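You operate a simulated robot arm through the tools that you are given. There is no shell and no other tool. Be economical: measure what you need, move in short steps, check, and stop when the job is done.

Carry out the task below with a simulated robot arm. There is one attempt and no reset: what you move stays moved.

TASK
Take the green marble column from the dining table and put it on the purple book there. Then stack the orange glass cylinder from the dining table on top of the teal glass cylinder.
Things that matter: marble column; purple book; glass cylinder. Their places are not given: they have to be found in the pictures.

It is judged by the outcome, as a careful person would: the job done as asked, and still so three seconds after it is handed in. It fails if anything else is knocked over, pushed out of place, dropped, spilled or broken.

THE ROBOT
A 7-joint arm with a two-finger parallel gripper, fixed in place. Base frame: the origin is at the foot of the arm, x ahead of it, y to its left, z up; the work surface is at about z = 0. Lengths are in mm, angles in degrees, forces in N, time in s.
With the tool pointing down near the work surface it reaches from about 220 to 580 mm from the base axis. Its first joint turns from -66.0 to 66.0 degrees. Payload 2.5 kg.
Tool frame: the origin (TCP) lies between the finger pads and is the grasp point; the fingertips stand 23 mm ahead of it; z points along the fingers, y is the line along which they close. The gripper opens to 94 mm. The fingers are 38 mm wide and 10 mm thick; the gripper's body (54 by 96 mm) begins 39 mm behind the TCP.
Orientation is told as [roll, pitch, yaw] about the base's x, y, z axes, in that order, counted from this pose: with the fingers straight down and closing along the base's y, the tool's x points along the base's -x, its y along +y and its z along -z.

THE INTERFACE
- The arm moves only by the tool arm_command. Its argument "series" is one flat list of numbers, 7 for each row, row after row: the gripper command, from -1 (shut) to 1 (fully open), values between in proportion, then the shift along the tool's x, y, z in cm, then the turn, a rotation vector about the tool's x, y, z in degrees. In form: [claw, tx, ty, tz, wx, wy, wz, claw, tx, ty, tz, wx, wy, wz, ...]. A call has 1 to 12 rows; each row shifts and turns the commanded pose from where the row before left it, along the tool's axes as they then stand. A row lasts 0.2 s, in which the tool goes at most 50 mm and 8.6 degrees; a call with a longer step from one row to the next is refused whole, and so is a gripper value outside its range. A pose out of reach is approached as far as the arm can. The call stops where the force on the tool passes 40 N (or 10 N more than at its start, if that is more) or the arm is blocked; 0.2 s more then pass. The fingers move at their own pace (about 108 mm/s each) and stop on an object; they squeeze with about 26 N. The grip force told is the motor's: it shows also when the fingers shut on nothing. Time passes only in rows, and 0.2 s behind the last, so rows that do not move let the fingers close. It gives the time, the measured TCP pose, the force on the tool (base axes), the opening and the grip force at its end, in the units of the frame above (readings bear some noise).
- Cameras (640 x 400 px; columns grow to the right, rows downward): "scene" is fixed at [126.1, -410.3, 550.3]; the picture's right is [0.79, -0.61, 0.00], its down [-0.33, -0.42, -0.85] and it looks along [0.52, 0.67, -0.53] (base axes); focal length 334 px, centre (320, 200). "wrist" rides on the gripper at [-39, 0, -44] in the tool frame; the picture's right is [0.00, -1.00, 0.00], its down [0.97, 0.00, -0.24] and it looks along [0.24, 0.00, 0.97] (tool axes); focal length 218 px, centre (320, 200).
- capture(camera): a new picture of that camera. No time passes.
- locate(camera, pixels): for up to 12 pixels [column, row] of the newest picture of that camera ("zoom" is the newest enlarged one), the place [x, y, z] in the base frame of the surface seen there, good to about 2 mm. No time passes.
- zoom(camera, box): a new picture of the part [left, top, right, bottom] of that camera's present view, enlarged. No time passes.
- hand_in(): hands the job in; it is judged then, once.

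Work in short steps. Measure before you move; look again where a grasp or a placing could have gone wrong, and mend it. You have 80 turns and 54 pictures in all, the two below and enlarged ones among them. Open the gripper and draw the arm clear of the work before you hand the job in, unless the task says otherwise; then end with one line.

The tools are called by a JSON object that holds its "name" and its "arguments". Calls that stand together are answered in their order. arm_command: Moves the arm, as the interface text tells. Its arguments: {"type":"object","properties":{"series":{"type":"array","items":{"type":"number"}}},"required":["series"]} The other tools are called the same way: capture (camera) takes a picture; locate (camera, pixels) gives the place of the surface under pixels of a picture; zoom (camera, box) takes an enlarged picture of a part of a camera's view; hand_in () hands the job in.

At the start:

```text
t: 0.0
ee_pos: [432.4, 17.0, 320.2]
tcp_rot: [0.0, 0.0, 0.0]
force: [-0.4, -0.2, -1.4]
width: 94.1
grasp_force: 0.0
```

scene: 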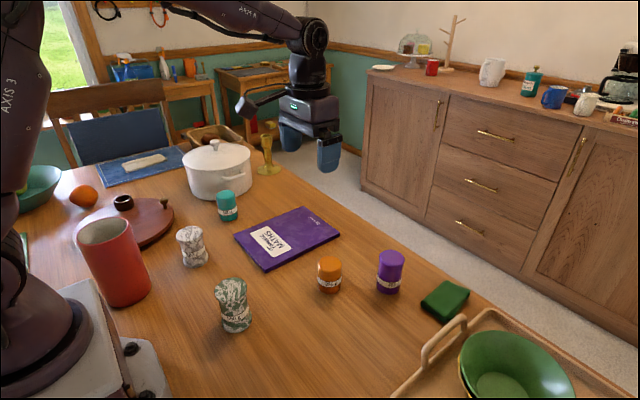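
wrist: 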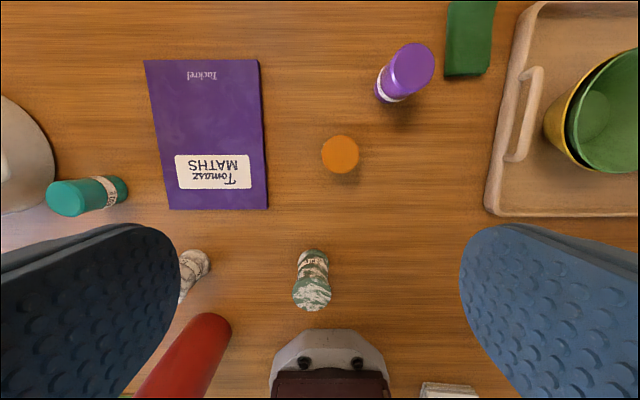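

The scene shows the green marble column near (233,305), the purple book near (287,238), the orange cylinder near (329,274) and the teal one near (227,206). I'll enlarge this area and measure.

{"name": "zoom", "arguments": {"camera": "scene", "box": [160, 170, 420, 340]}}

{"name": "locate", "arguments": {"camera": "scene", "pixels": [[231, 283], [233, 305], [237, 329], [329, 260], [329, 288], [226, 193], [228, 218], [236, 236], [301, 208], [339, 236], [265, 270], [192, 230]]}}

{"name": "locate", "arguments": {"camera": "wrist", "pixels": [[145, 60], [258, 60], [267, 209], [170, 209], [340, 155], [312, 300], [312, 255], [65, 198], [120, 188], [410, 65], [205, 100], [215, 135]]}}

```text
2.35 times, centred on (290, 255) of scene
```

zoom: 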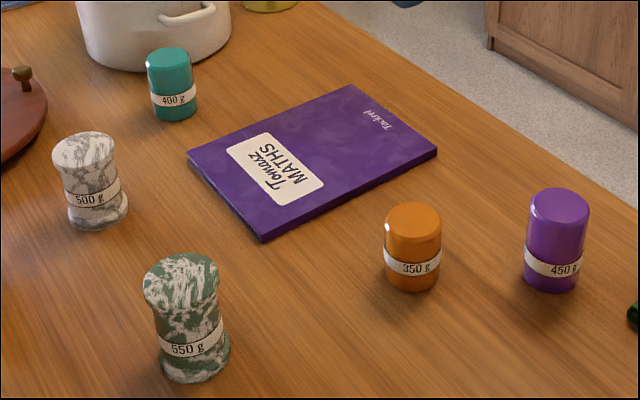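

```text
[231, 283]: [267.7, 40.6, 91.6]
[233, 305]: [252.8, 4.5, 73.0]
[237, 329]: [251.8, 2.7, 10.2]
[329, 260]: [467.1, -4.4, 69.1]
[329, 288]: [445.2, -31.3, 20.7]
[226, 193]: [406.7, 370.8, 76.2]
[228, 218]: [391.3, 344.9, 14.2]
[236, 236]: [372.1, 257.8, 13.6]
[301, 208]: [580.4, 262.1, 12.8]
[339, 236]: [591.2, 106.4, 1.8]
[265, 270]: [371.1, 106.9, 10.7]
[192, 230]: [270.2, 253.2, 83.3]
```

```text
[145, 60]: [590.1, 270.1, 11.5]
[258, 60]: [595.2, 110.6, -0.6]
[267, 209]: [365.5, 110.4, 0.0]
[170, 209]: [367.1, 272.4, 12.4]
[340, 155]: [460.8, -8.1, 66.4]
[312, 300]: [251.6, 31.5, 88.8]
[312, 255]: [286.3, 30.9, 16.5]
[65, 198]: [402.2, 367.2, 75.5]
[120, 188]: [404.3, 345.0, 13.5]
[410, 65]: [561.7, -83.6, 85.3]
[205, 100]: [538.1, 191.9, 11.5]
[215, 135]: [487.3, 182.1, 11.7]
```

I need the centres and diameters, so I'll measure the rim points in the enlarged picture.

{"name": "locate", "arguments": {"camera": "zoom", "pixels": [[147, 280], [215, 275], [180, 256], [180, 278], [183, 300], [388, 218], [438, 218], [413, 205], [413, 230], [149, 63], [189, 63], [168, 50]]}}

{"name": "zoom", "arguments": {"camera": "wrist", "box": [240, 110, 400, 330]}}

```text
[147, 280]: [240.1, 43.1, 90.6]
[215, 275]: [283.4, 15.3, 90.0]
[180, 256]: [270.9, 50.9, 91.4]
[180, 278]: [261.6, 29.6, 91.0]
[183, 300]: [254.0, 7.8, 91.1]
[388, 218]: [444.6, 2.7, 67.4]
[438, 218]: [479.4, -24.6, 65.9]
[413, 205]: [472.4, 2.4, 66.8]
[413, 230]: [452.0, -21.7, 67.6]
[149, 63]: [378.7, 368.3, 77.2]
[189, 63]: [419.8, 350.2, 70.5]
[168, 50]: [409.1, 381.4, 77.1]
```

```text
1.82 times, centred on (320, 220) of wrist
```

zoom: 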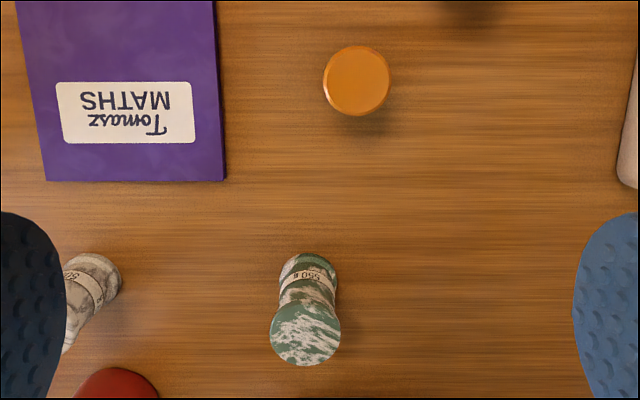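

Green column: top centre about (262,29), diameter 51, height 91. Orange: (462,-10), diameter 44, height 67. I'll check the red cup and the teal cylinder's surroundings for clearance while moving above the green column.

{"name": "locate", "arguments": {"camera": "scene", "pixels": [[105, 218], [128, 232], [148, 280], [120, 300], [250, 160], [247, 180], [270, 172], [172, 215], [185, 165], [215, 145]]}}

{"name": "arm_command", "arguments": {"series": [1, 4.25, 0.3, 0, 0, 0, 0, 1, 4.25, 0.3, 0, 0, 0, 0, 1, 4.25, 0.3, 0, 0, 0, 0, 1, 4.25, 0.3, 0, 0, 0, 0, 1, 0, 0, 4, 0, 0, 0, 1, 0, 0, 4, 0, 0, 0, 1, 0, 0, 4, 0, 0, 0]}}

{"name": "capture", "arguments": {"camera": "wrist"}}

```text
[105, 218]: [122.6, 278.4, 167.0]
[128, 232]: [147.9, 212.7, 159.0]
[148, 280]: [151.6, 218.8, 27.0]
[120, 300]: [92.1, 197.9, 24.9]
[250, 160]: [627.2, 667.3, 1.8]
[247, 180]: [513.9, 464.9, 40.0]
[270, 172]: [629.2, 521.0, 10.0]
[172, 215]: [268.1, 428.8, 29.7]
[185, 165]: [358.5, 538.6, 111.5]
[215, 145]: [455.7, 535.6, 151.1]
```

```text
t: 1.6
ee_pos: [261.2, 30.2, 200.6]
tcp_rot: [0.0, -0.1, 0.0]
force: [0.0, 0.4, -0.4]
width: 94.0
grasp_force: 0.0
```

```text
49 pictures are left
```

wrist: 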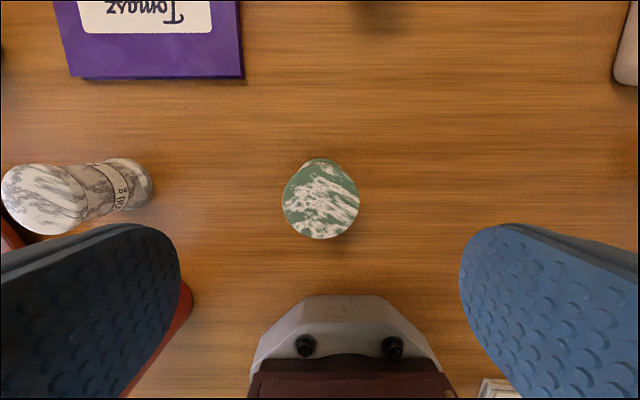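

The column's top is centred at about (320,200) in the wrist picture. I'll check its centre before descending.

{"name": "locate", "arguments": {"camera": "wrist", "pixels": [[285, 203], [356, 203], [320, 168], [320, 234], [320, 203], [100, 185]]}}

{"name": "arm_command", "arguments": {"series": [1, 0, 0, 4, 0, 0, 0, 1, 0, 0, 4, 0, 0, 0]}}

```text
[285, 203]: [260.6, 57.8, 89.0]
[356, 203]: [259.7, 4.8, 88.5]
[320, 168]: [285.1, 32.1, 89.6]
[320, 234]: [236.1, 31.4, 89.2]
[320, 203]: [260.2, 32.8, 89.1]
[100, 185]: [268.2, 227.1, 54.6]
```

```text
t: 2.2
ee_pos: [262.8, 30.9, 121.7]
tcp_rot: [0.0, 0.0, -0.1]
force: [-0.1, -0.4, 1.3]
width: 94.1
grasp_force: 0.1
```

The column's centre is at (260.5, 31.4), so the tool is aligned. I'll descend to z≈61 and close.

{"name": "arm_command", "arguments": {"series": [1, 0.1, 0.1, 3, 0, 0, 0, 1, 0, 0, 3, 0, 0, 0, 1, 0, 0, 0, 0, 0, 0, -1, 0, 0, 0, 0, 0, 0, -1, 0, 0, 0, 0, 0, 0, -1, 0, 0, 0, 0, 0, 0]}}

{"name": "capture", "arguments": {"camera": "scene"}}

```text
t: 3.6
ee_pos: [260.8, 30.6, 61.0]
tcp_rot: [0.0, 0.0, 0.0]
force: [-0.8, 0.1, 0.4]
width: 57.2
grasp_force: 25.9
```

```text
48 pictures are left
```

scene: 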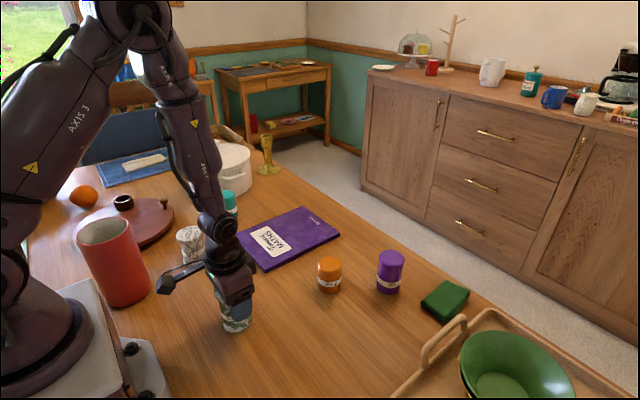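

Gripped at a width of 57 mm. I'll lift 90 mm and carry it toward the book's centre at about (470,187).

{"name": "arm_command", "arguments": {"series": [-1, 0, 0, -2, 0, 0, 0, -1, 0, 0, -3.5, 0, 0, 0, -1, 0, 0, -3.5, 0, 0, 0, -1, 0, 0, 0, 0, 0, 0]}}

{"name": "arm_command", "arguments": {"series": [-1, -1.4, 1, 0, 0, 0, 0, -1, -2.5, 1.8, 0, 0, 0, 0, -1, -2.5, 1.8, 0, 0, 0, 0, -1, -2.5, 1.9, 0, 0, 0, 0, -1, -2.5, 1.9, 0, 0, 0, 0, -1, -2.5, 1.9, 0, 0, 0, 0, -1, -2.5, 1.9, 0, 0, 0, 0, -1, -2.5, 1.9, 0, 0, 0, 0, -1, -1.5, 1.1, 0, 0, 0, 0, -1, -0.5, 0.4, 0, 0, 0, 0, -1, 0, 0, 0, 0, 0, 0]}}

{"name": "capture", "arguments": {"camera": "scene"}}

{"name": "capture", "arguments": {"camera": "wrist"}}

```text
t: 4.6
ee_pos: [261.3, 31.3, 151.1]
tcp_rot: [0.0, 0.0, -0.2]
force: [0.1, 0.1, -5.9]
width: 57.1
grasp_force: 26.2
```

```text
t: 7.0
ee_pos: [470.9, 188.2, 151.7]
tcp_rot: [0.1, 0.0, 0.0]
force: [0.5, -0.4, -5.1]
width: 56.7
grasp_force: 25.8
```

```text
47 pictures are left
```

scene: 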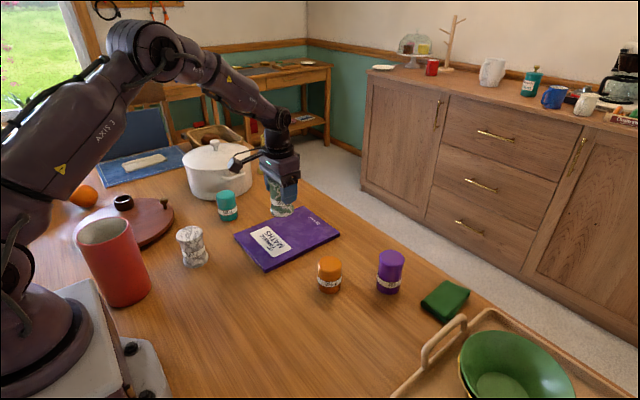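

```text
46 pictures are left
```

wrist: 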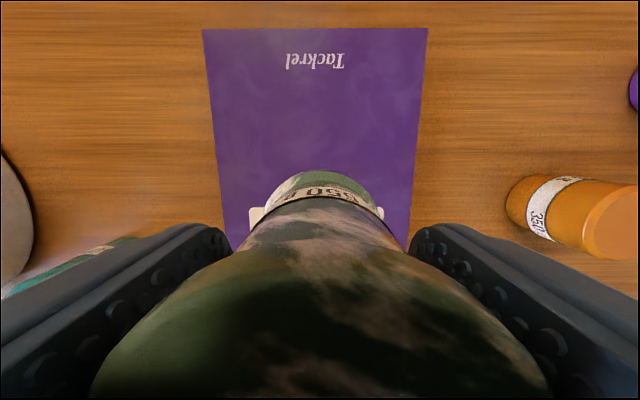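

The column hangs over the book, upright. I'll lower it to just above, then creep down to contact (expected at TCP z≈73).

{"name": "arm_command", "arguments": {"series": [-1, 0, 0, 3, 0, 0, 0, -1, 0, 0, 2.5, 0, 0, 0, -1, 0, 0, 1.5, 0, 0, 0, -1, 0, 0, 0.4, 0, 0, 0, -1, 0, 0, 0, 0, 0, 0]}}

{"name": "zoom", "arguments": {"camera": "scene", "box": [220, 130, 350, 280]}}

```text
t: 8.2
ee_pos: [471.1, 186.6, 76.9]
tcp_rot: [0.0, 0.0, 0.0]
force: [0.0, 0.3, -5.1]
width: 57.0
grasp_force: 25.8
```

```text
2.67 times, centred on (285, 205) of scene
```

zoom: 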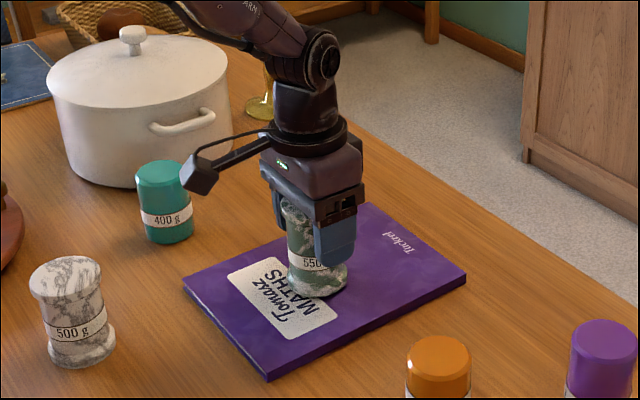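

Just above the book; I'll creep down.

{"name": "arm_command", "arguments": {"series": [-1, 0, 0, 0.15, 0, 0, 0, -1, 0, 0, 0.15, 0, 0, 0, -1, 0, 0, 0, 0, 0, 0]}}

```text
t: 9.0
ee_pos: [470.4, 186.2, 74.2]
tcp_rot: [0.0, -0.1, 0.0]
force: [-0.3, 1.0, -4.5]
width: 56.9
grasp_force: 26.5
```

{"name": "arm_command", "arguments": {"series": [-1, 0, 0, 0.1, 0, 0, 0, -1, 0, 0, 0.1, 0, 0, 0, -1, 0, 0, 0, 0, 0, 0]}}

```text
t: 9.8
ee_pos: [471.2, 186.0, 73.6]
tcp_rot: [0.0, -0.1, 0.1]
force: [-7.9, -3.9, 16.5]
width: 57.0
grasp_force: 26.5
```

Contact (force now +16 N upward). I'll open and withdraw upward.

{"name": "arm_command", "arguments": {"series": [-1, 0, 0, -0.05, 0, 0, 0, 0.2, 0, 0, 0, 0, 0, 0, 1, 0, 0, 0, 0, 0, 0, 1, 0, 0, 0, 0, 0, 0, 1, 0, 0, -2, 0, 0, 0, 1, 0, 0, -4, 0, 0, 0, 1, 0, 0, -4, 0, 0, 0]}}

{"name": "zoom", "arguments": {"camera": "scene", "box": [180, 130, 420, 300]}}

```text
t: 11.4
ee_pos: [469.1, 186.3, 173.5]
tcp_rot: [0.0, -0.1, 0.0]
force: [-0.6, 1.5, 0.3]
width: 94.0
grasp_force: 0.1
```

```text
2.35 times, centred on (300, 215) of scene
```

zoom: 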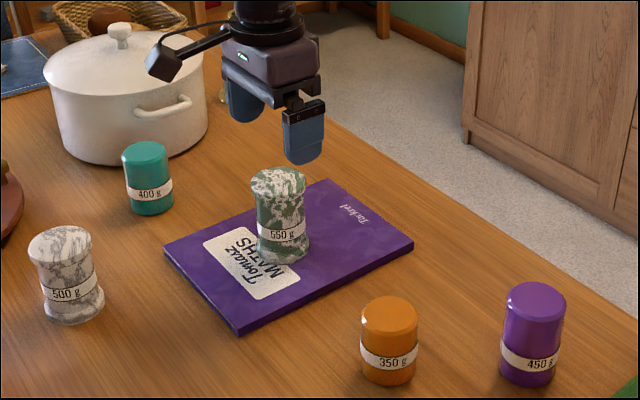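

The column stands on the book. Next I'll move over the orange cylinder at (462,-10) and look with the wrist camera.

{"name": "arm_command", "arguments": {"series": [1, 0.2, -4, 0, 0, 0, 0, 1, 0.2, -4, 0, 0, 0, 0, 1, 0.2, -4, 0, 0, 0, 0, 1, 0.1, -4, 0, 0, 0, 0, 1, 0, -3.6, 0, 0, 0, 0, 1, 0, 0, 1.5, 0, 0, 0, 1, 0, 0, 0, 0, 0, 0]}}

{"name": "capture", "arguments": {"camera": "wrist"}}

{"name": "zoom", "arguments": {"camera": "scene", "box": [170, 110, 290, 240]}}

```text
t: 13.0
ee_pos: [464.3, -8.4, 158.0]
tcp_rot: [0.0, 0.0, 0.0]
force: [-0.4, -0.1, 0.6]
width: 94.3
grasp_force: 0.1
```

```text
43 pictures are left
```

wrist: 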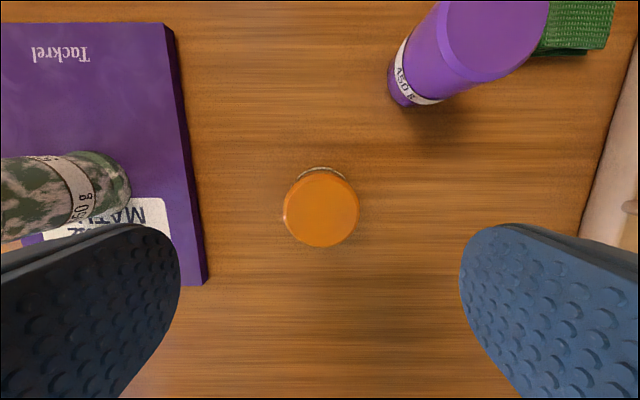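

```text
3.08 times, centred on (230, 175) of scene
```

zoom: 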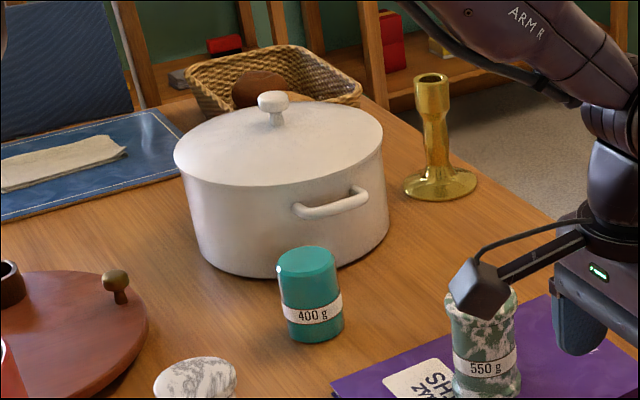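

The orange top is centred at about (321,209). I'll measure its rim, and the teal top, pot and handle in the enlarged picture.

{"name": "locate", "arguments": {"camera": "wrist", "pixels": [[286, 209], [356, 209], [321, 175], [321, 243], [400, 100], [205, 284]]}}

{"name": "locate", "arguments": {"camera": "zoom", "pixels": [[281, 266], [334, 263], [307, 250], [307, 276], [307, 263], [298, 210], [335, 208], [364, 190], [240, 270], [250, 185], [360, 260], [320, 180]]}}

```text
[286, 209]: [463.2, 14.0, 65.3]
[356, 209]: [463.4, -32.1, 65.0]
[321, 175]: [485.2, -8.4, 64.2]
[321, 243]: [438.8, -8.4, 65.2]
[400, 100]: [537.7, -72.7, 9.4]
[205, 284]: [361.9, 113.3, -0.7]
```

```text
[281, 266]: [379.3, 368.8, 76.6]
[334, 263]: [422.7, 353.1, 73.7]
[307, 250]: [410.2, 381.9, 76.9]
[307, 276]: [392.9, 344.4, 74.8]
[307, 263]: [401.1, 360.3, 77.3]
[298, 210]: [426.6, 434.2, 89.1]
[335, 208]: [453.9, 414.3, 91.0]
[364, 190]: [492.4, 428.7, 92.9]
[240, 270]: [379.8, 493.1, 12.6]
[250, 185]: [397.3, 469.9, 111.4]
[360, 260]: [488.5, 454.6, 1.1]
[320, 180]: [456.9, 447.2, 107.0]
```

Orange centre (462.5,-9), so the tool is aligned. I'll descend to z≈43 and grip.

{"name": "arm_command", "arguments": {"series": [1, 0.1, 0, 4, 0, 0, 0, 1, 0, 0, 4, 0, 0, 0, 1, 0, 0, 3.5, 0, 0, 0, 1, 0, 0, 0, 0, 0, 0, -1, 0, 0, 0, 0, 0, 0, -1, 0, 0, 0, 0, 0, 0, -1, 0, 0, 0, 0, 0, 0]}}

```text
t: 14.6
ee_pos: [462.4, -8.3, 41.8]
tcp_rot: [0.0, 0.0, 0.0]
force: [1.2, 0.1, -0.3]
width: 51.3
grasp_force: 26.0
```

Gripped at a width of 51 mm. I'll lift 150 mm.

{"name": "arm_command", "arguments": {"series": [-1, 0, 0, -2, 0, 0, 0, -1, 0, 0, -3.5, 0, 0, 0, -1, 0, 0, -4, 0, 0, 0, -1, 0, 0, -4, 0, 0, 0, -1, 0, 0, -1.5, 0, 0, 0, -1, 0, 0, 0, 0, 0, 0]}}

{"name": "capture", "arguments": {"camera": "scene"}}

```text
t: 16.0
ee_pos: [462.4, -9.3, 192.4]
tcp_rot: [0.0, 0.1, 0.0]
force: [0.2, 0.0, -3.7]
width: 51.3
grasp_force: 26.1
```

```text
41 pictures are left
```

scene: 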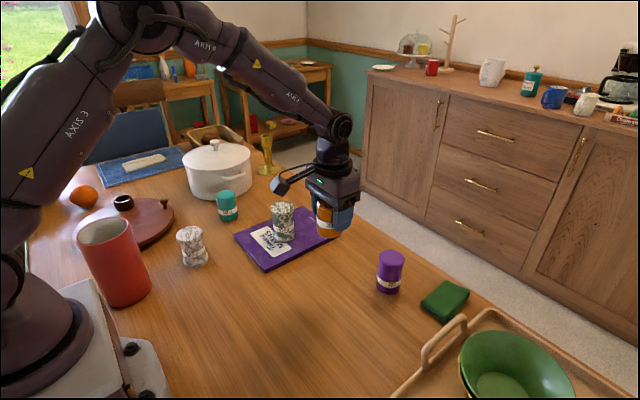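

Held firmly. I'll carry it to about (325,330), behind the teal cylinder, so the wrist camera can see the teal top and measure it.

{"name": "arm_command", "arguments": {"series": [-1, 0.7, 1.7, 0, 0, 0, 0, -1, 1.4, 3.4, 0, 0, 0, 0, -1, 1.4, 3.5, 0, 0, 0, 0, -1, 1.4, 3.5, 0, 0, 0, 0, -1, 1.4, 3.5, 0, 0, 0, 0, -1, 1.4, 3.5, 0, 0, 0, 0, -1, 1.4, 3.5, 0, 0, 0, 0, -1, 1.4, 3.5, 0, 0, 0, 0, -1, 1.4, 3.5, 0, 0, 0, 0, -1, 1.1, 2.6, 0, 0, 0, 0, -1, 0.7, 1.7, 0, 0, 0, 0, -1, 0, 0, 0, 0, 0, 0]}}

{"name": "capture", "arguments": {"camera": "wrist"}}

{"name": "zoom", "arguments": {"camera": "scene", "box": [150, 110, 300, 250]}}

```text
t: 18.6
ee_pos: [325.0, 329.8, 192.5]
tcp_rot: [0.0, 0.1, 0.0]
force: [-0.7, 0.2, -3.2]
width: 51.2
grasp_force: 25.8
```

```text
40 pictures are left
```

wrist: 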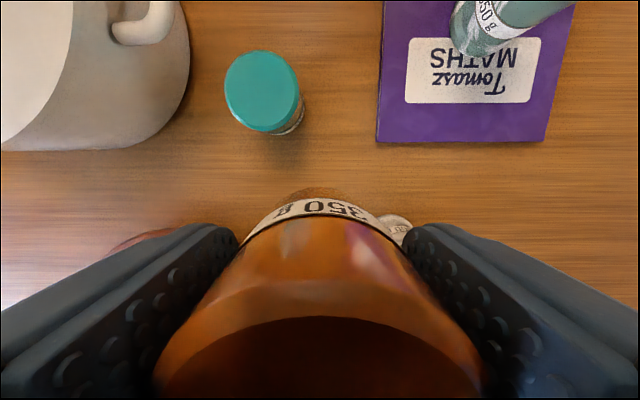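

```text
2.86 times, centred on (225, 180) of scene
```

zoom: 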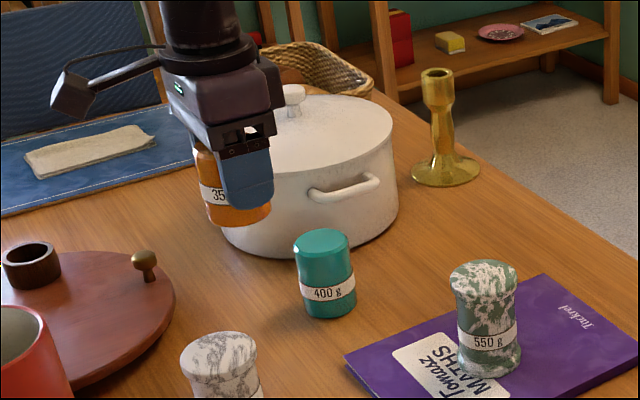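

The teal top is clearly visible at about (262,91). I'll measure its rim.

{"name": "locate", "arguments": {"camera": "wrist", "pixels": [[228, 92], [297, 92], [262, 54], [262, 128], [262, 91], [240, 66], [286, 66], [240, 118], [286, 118], [150, 35], [115, 20], [180, 90]]}}

```text
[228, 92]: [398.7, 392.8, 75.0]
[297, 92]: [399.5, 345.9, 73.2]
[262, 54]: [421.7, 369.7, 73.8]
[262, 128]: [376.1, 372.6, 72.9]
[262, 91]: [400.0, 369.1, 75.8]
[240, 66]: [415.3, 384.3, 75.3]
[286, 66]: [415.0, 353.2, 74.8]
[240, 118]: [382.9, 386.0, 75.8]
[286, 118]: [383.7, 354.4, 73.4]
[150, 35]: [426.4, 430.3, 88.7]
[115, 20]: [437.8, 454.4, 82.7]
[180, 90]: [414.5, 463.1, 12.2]
```

The wrist view gives the teal centre at about (400,369) and the scene view (402,363). To settle this I'll line up y with 368 and look again straight on.

{"name": "arm_command", "arguments": {"series": [-1, -0.3, 1.9, 0, 0, 0, 0, -1, -0.2, 1.9, 0, 0, 0, 0, -1, 0, 0, 0, 0, 0, 0, -1, 0, 0, 0, 0, 0, 0]}}

{"name": "zoom", "arguments": {"camera": "wrist", "box": [220, 0, 420, 125]}}

```text
t: 19.6
ee_pos: [330.5, 368.8, 192.2]
tcp_rot: [0.0, 0.0, 0.0]
force: [0.1, 0.1, -3.7]
width: 51.2
grasp_force: 26.1
```

```text
3.20 times, centred on (320, 62) of wrist
```

zoom: 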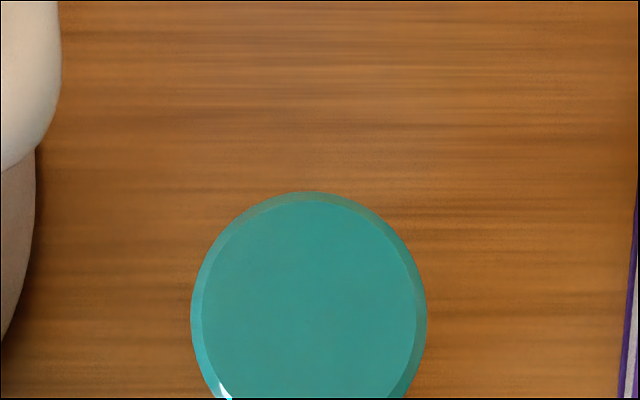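

{"name": "zoom", "arguments": {"camera": "wrist", "box": [220, 40, 420, 165]}}

{"name": "locate", "arguments": {"camera": "zoom", "pixels": [[205, 190], [415, 190], [309, 80], [309, 290], [309, 188]]}}

```text
3.20 times, centred on (320, 102) of wrist
```

zoom: 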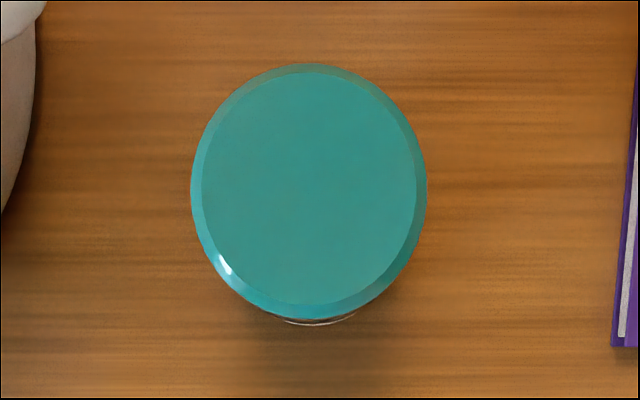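

```text
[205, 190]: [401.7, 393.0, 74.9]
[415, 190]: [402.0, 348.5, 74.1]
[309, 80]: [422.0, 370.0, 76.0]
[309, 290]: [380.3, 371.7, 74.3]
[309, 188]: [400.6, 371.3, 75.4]
```

Teal centre is (401,371), top z≈75.3. I'll move above it, staying high, then lower to just above the contact height (TCP z≈117).

{"name": "arm_command", "arguments": {"series": [-1, -2, 0.1, 0, 0, 0, 0, -1, -3, 0.1, 0, 0, 0, 0, -1, -2.05, 0, 0, 0, 0, 0, -1, 0, 0, 2.5, 0, 0, 0, -1, 0, 0, 2.5, 0, 0, 0, -1, 0, 0, 1.5, 0, 0, 0, -1, 0, 0, 0, 0, 0, 0, -1, 0, 0, 0, 0, 0, 0]}}

{"name": "zoom", "arguments": {"camera": "scene", "box": [170, 130, 290, 240]}}

{"name": "capture", "arguments": {"camera": "wrist"}}

```text
t: 21.4
ee_pos: [400.7, 369.5, 127.5]
tcp_rot: [0.0, 0.0, 0.0]
force: [0.4, -0.7, -3.5]
width: 51.0
grasp_force: 26.2
```

```text
3.64 times, centred on (230, 185) of scene
```

zoom: 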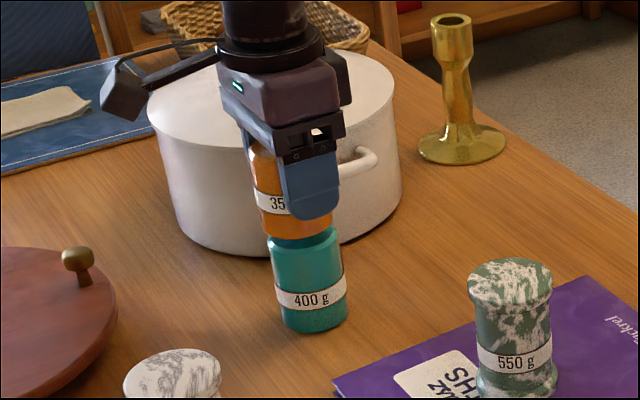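

```text
35 pictures are left
```

wrist: 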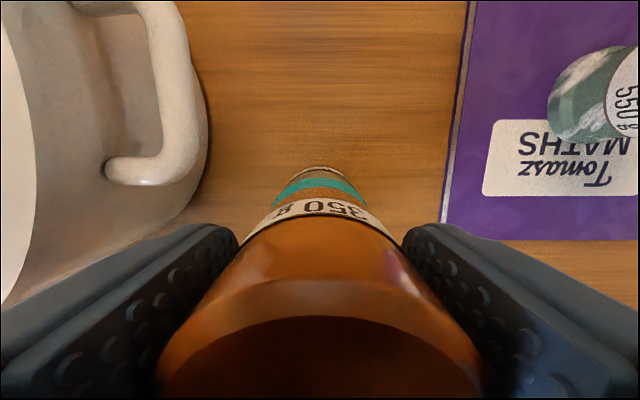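

The orange is right above the teal. I'll zoom closer to check alignment.

{"name": "zoom", "arguments": {"camera": "scene", "box": [205, 165, 250, 225]}}

{"name": "zoom", "arguments": {"camera": "wrist", "box": [240, 150, 400, 250]}}

```text
6.67 times, centred on (228, 195) of scene
```

zoom: 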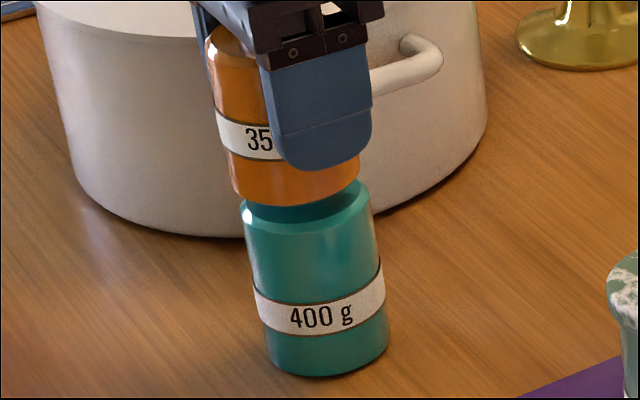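

```text
4.00 times, centred on (320, 200) of wrist
```

zoom: 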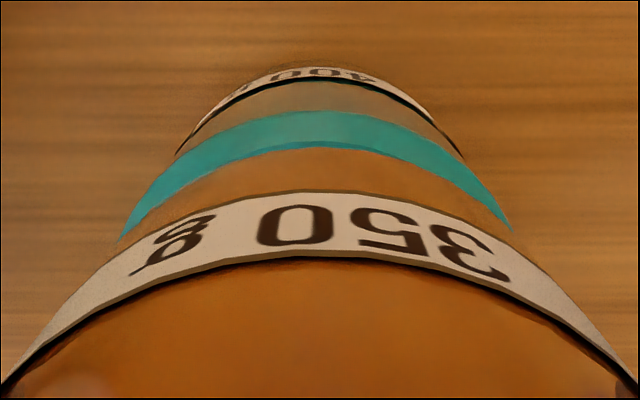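

Edges in the scene zoom show the orange about 2.4 mm left of the teal; the wrist zoom suggests the teal is about 2.5 mm further in +x with y fine. I'll shift +2.5 mm in x, then lower near contact.

{"name": "arm_command", "arguments": {"series": [-1, -0.25, 0, 0, 0, 0, 0, -1, 0, 0, 0.4, 0, 0, 0, -1, 0, 0, 0.2, 0, 0, 0, -1, 0, 0, 0, 0, 0, 0]}}

{"name": "zoom", "arguments": {"camera": "scene", "box": [205, 165, 250, 225]}}

{"name": "zoom", "arguments": {"camera": "wrist", "box": [240, 150, 400, 250]}}

```text
t: 22.4
ee_pos: [403.0, 369.3, 122.1]
tcp_rot: [0.0, 0.0, 0.0]
force: [0.2, 1.1, -3.3]
width: 51.4
grasp_force: 25.9
```

```text
6.67 times, centred on (228, 195) of scene
```

zoom: 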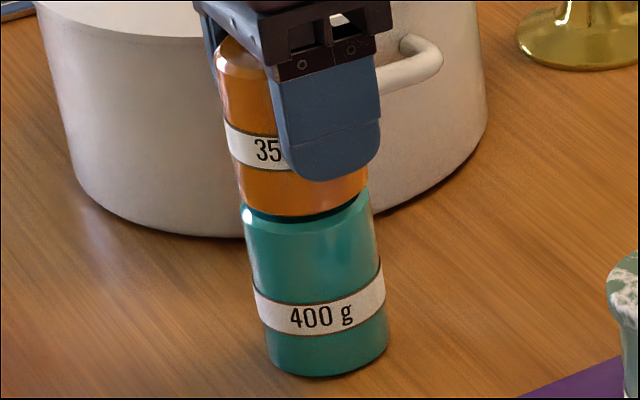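

```text
4.00 times, centred on (320, 200) of wrist
```

zoom: 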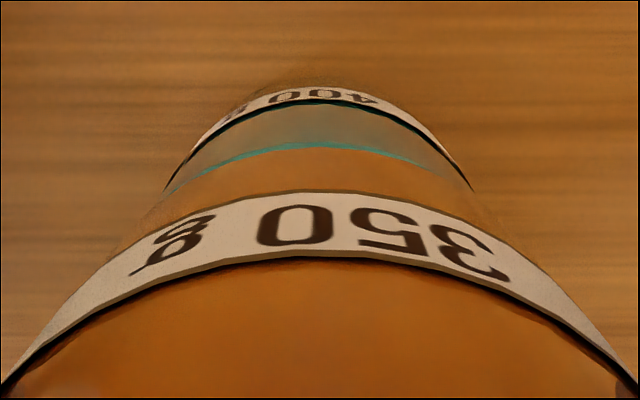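

The edges now line up in both views. I'll creep down to contact.

{"name": "arm_command", "arguments": {"series": [-1, 0, 0, 0.2, 0, 0, 0, -1, 0, 0, 0.15, 0, 0, 0, -1, 0, 0, 0, 0, 0, 0]}}

```text
t: 23.2
ee_pos: [403.5, 369.1, 118.9]
tcp_rot: [0.0, 0.0, -0.1]
force: [0.7, -0.1, -4.6]
width: 51.1
grasp_force: 25.5
```

{"name": "arm_command", "arguments": {"series": [-1, 0, 0, 0.1, 0, 0, 0, -1, 0, 0, 0, 0, 0, 0]}}

```text
t: 23.8
ee_pos: [405.4, 369.7, 116.9]
tcp_rot: [0.0, 0.0, 0.1]
force: [-0.8, -1.6, 4.0]
width: 51.3
grasp_force: 26.9
```

Contact is made: the vertical force swung from −4 to +4 N. I'll open partially (to about 66 mm, to stay clear of the pot) and look.

{"name": "arm_command", "arguments": {"series": [0.2, 0, 0, 0, 0, 0, 0, 0.4, 0, 0, 0, 0, 0, 0, 0.4, 0, 0, 0, 0, 0, 0]}}

{"name": "zoom", "arguments": {"camera": "scene", "box": [190, 145, 270, 225]}}

{"name": "capture", "arguments": {"camera": "wrist"}}

```text
t: 24.6
ee_pos: [403.3, 370.0, 117.1]
tcp_rot: [0.0, 0.1, 0.0]
force: [0.5, -0.5, 0.0]
width: 65.8
grasp_force: 0.1
```

```text
5.00 times, centred on (230, 185) of scene
```

zoom: 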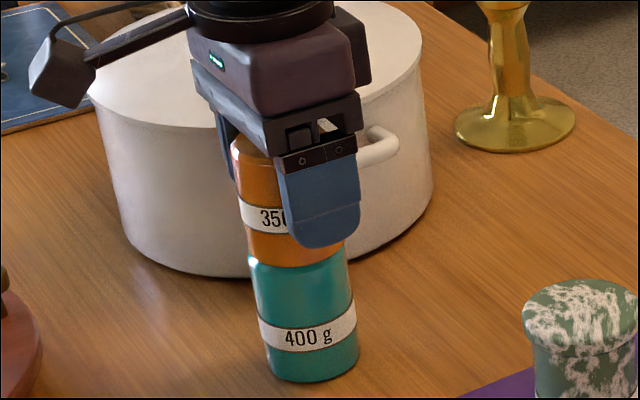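

```text
29 pictures are left
```

wrist: 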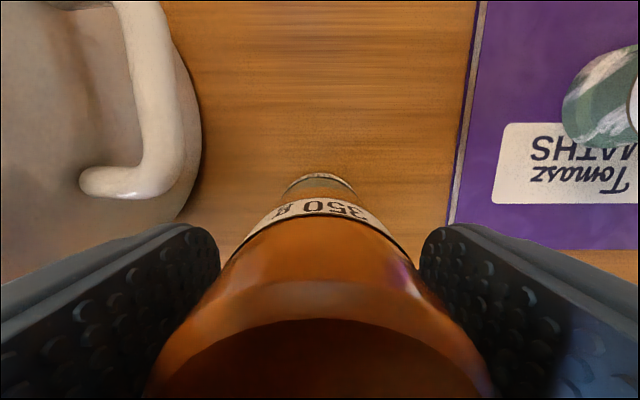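

The stack stands, and the fingers are clear on both sides. I'll rise straight up, then draw back.

{"name": "arm_command", "arguments": {"series": [0.4, 0, 0, -1.5, 0, 0, 0, 0.4, 0, 0, -3, 0, 0, 0, 0.4, 0, 0, -4, 0, 0, 0, 0.4, 0, 0, -4, 0, 0, 0, 1, 0, 0, -4, 0, 0, 0, 1, 0, -4, 0, 0, 0, 0, 1, 0, -4, 0, 0, 0, 0, 1, 0, -4, 0, 0, 0, 0, 1, 0, -4, 0, 0, 0, 0, 1, 0, -4, 0, 0, 0, 0, 1, 0, 0, 0, 0, 0, 0]}}

{"name": "capture", "arguments": {"camera": "scene"}}

{"name": "zoom", "arguments": {"camera": "scene", "box": [170, 130, 350, 280]}}

```text
t: 27.0
ee_pos: [403.3, 168.8, 281.5]
tcp_rot: [0.0, -0.1, -0.1]
force: [0.9, -0.5, 0.9]
width: 94.1
grasp_force: 0.0
```

```text
28 pictures are left
```

scene: 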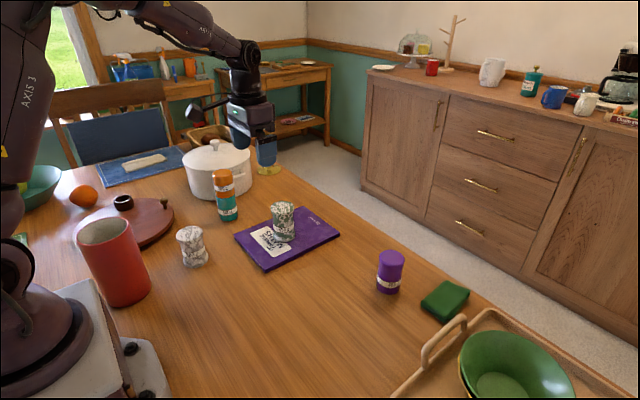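

```text
2.67 times, centred on (260, 205) of scene
```

zoom: 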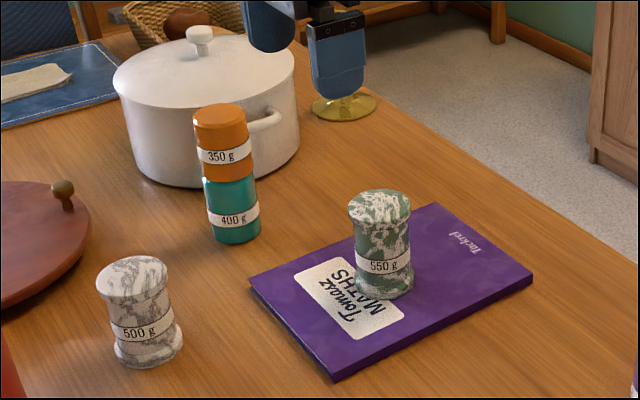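

The pictures show the green column on the book and the orange cylinder squarely on the teal one. Nothing else has moved, and the arm is clear, so I'll hand in.

{"name": "hand_in", "arguments": {}}

```text
The job is handed in.
```

The green marble column is standing on the purple book, the orange glass cylinder is stacked on the teal one, and the job is handed in.
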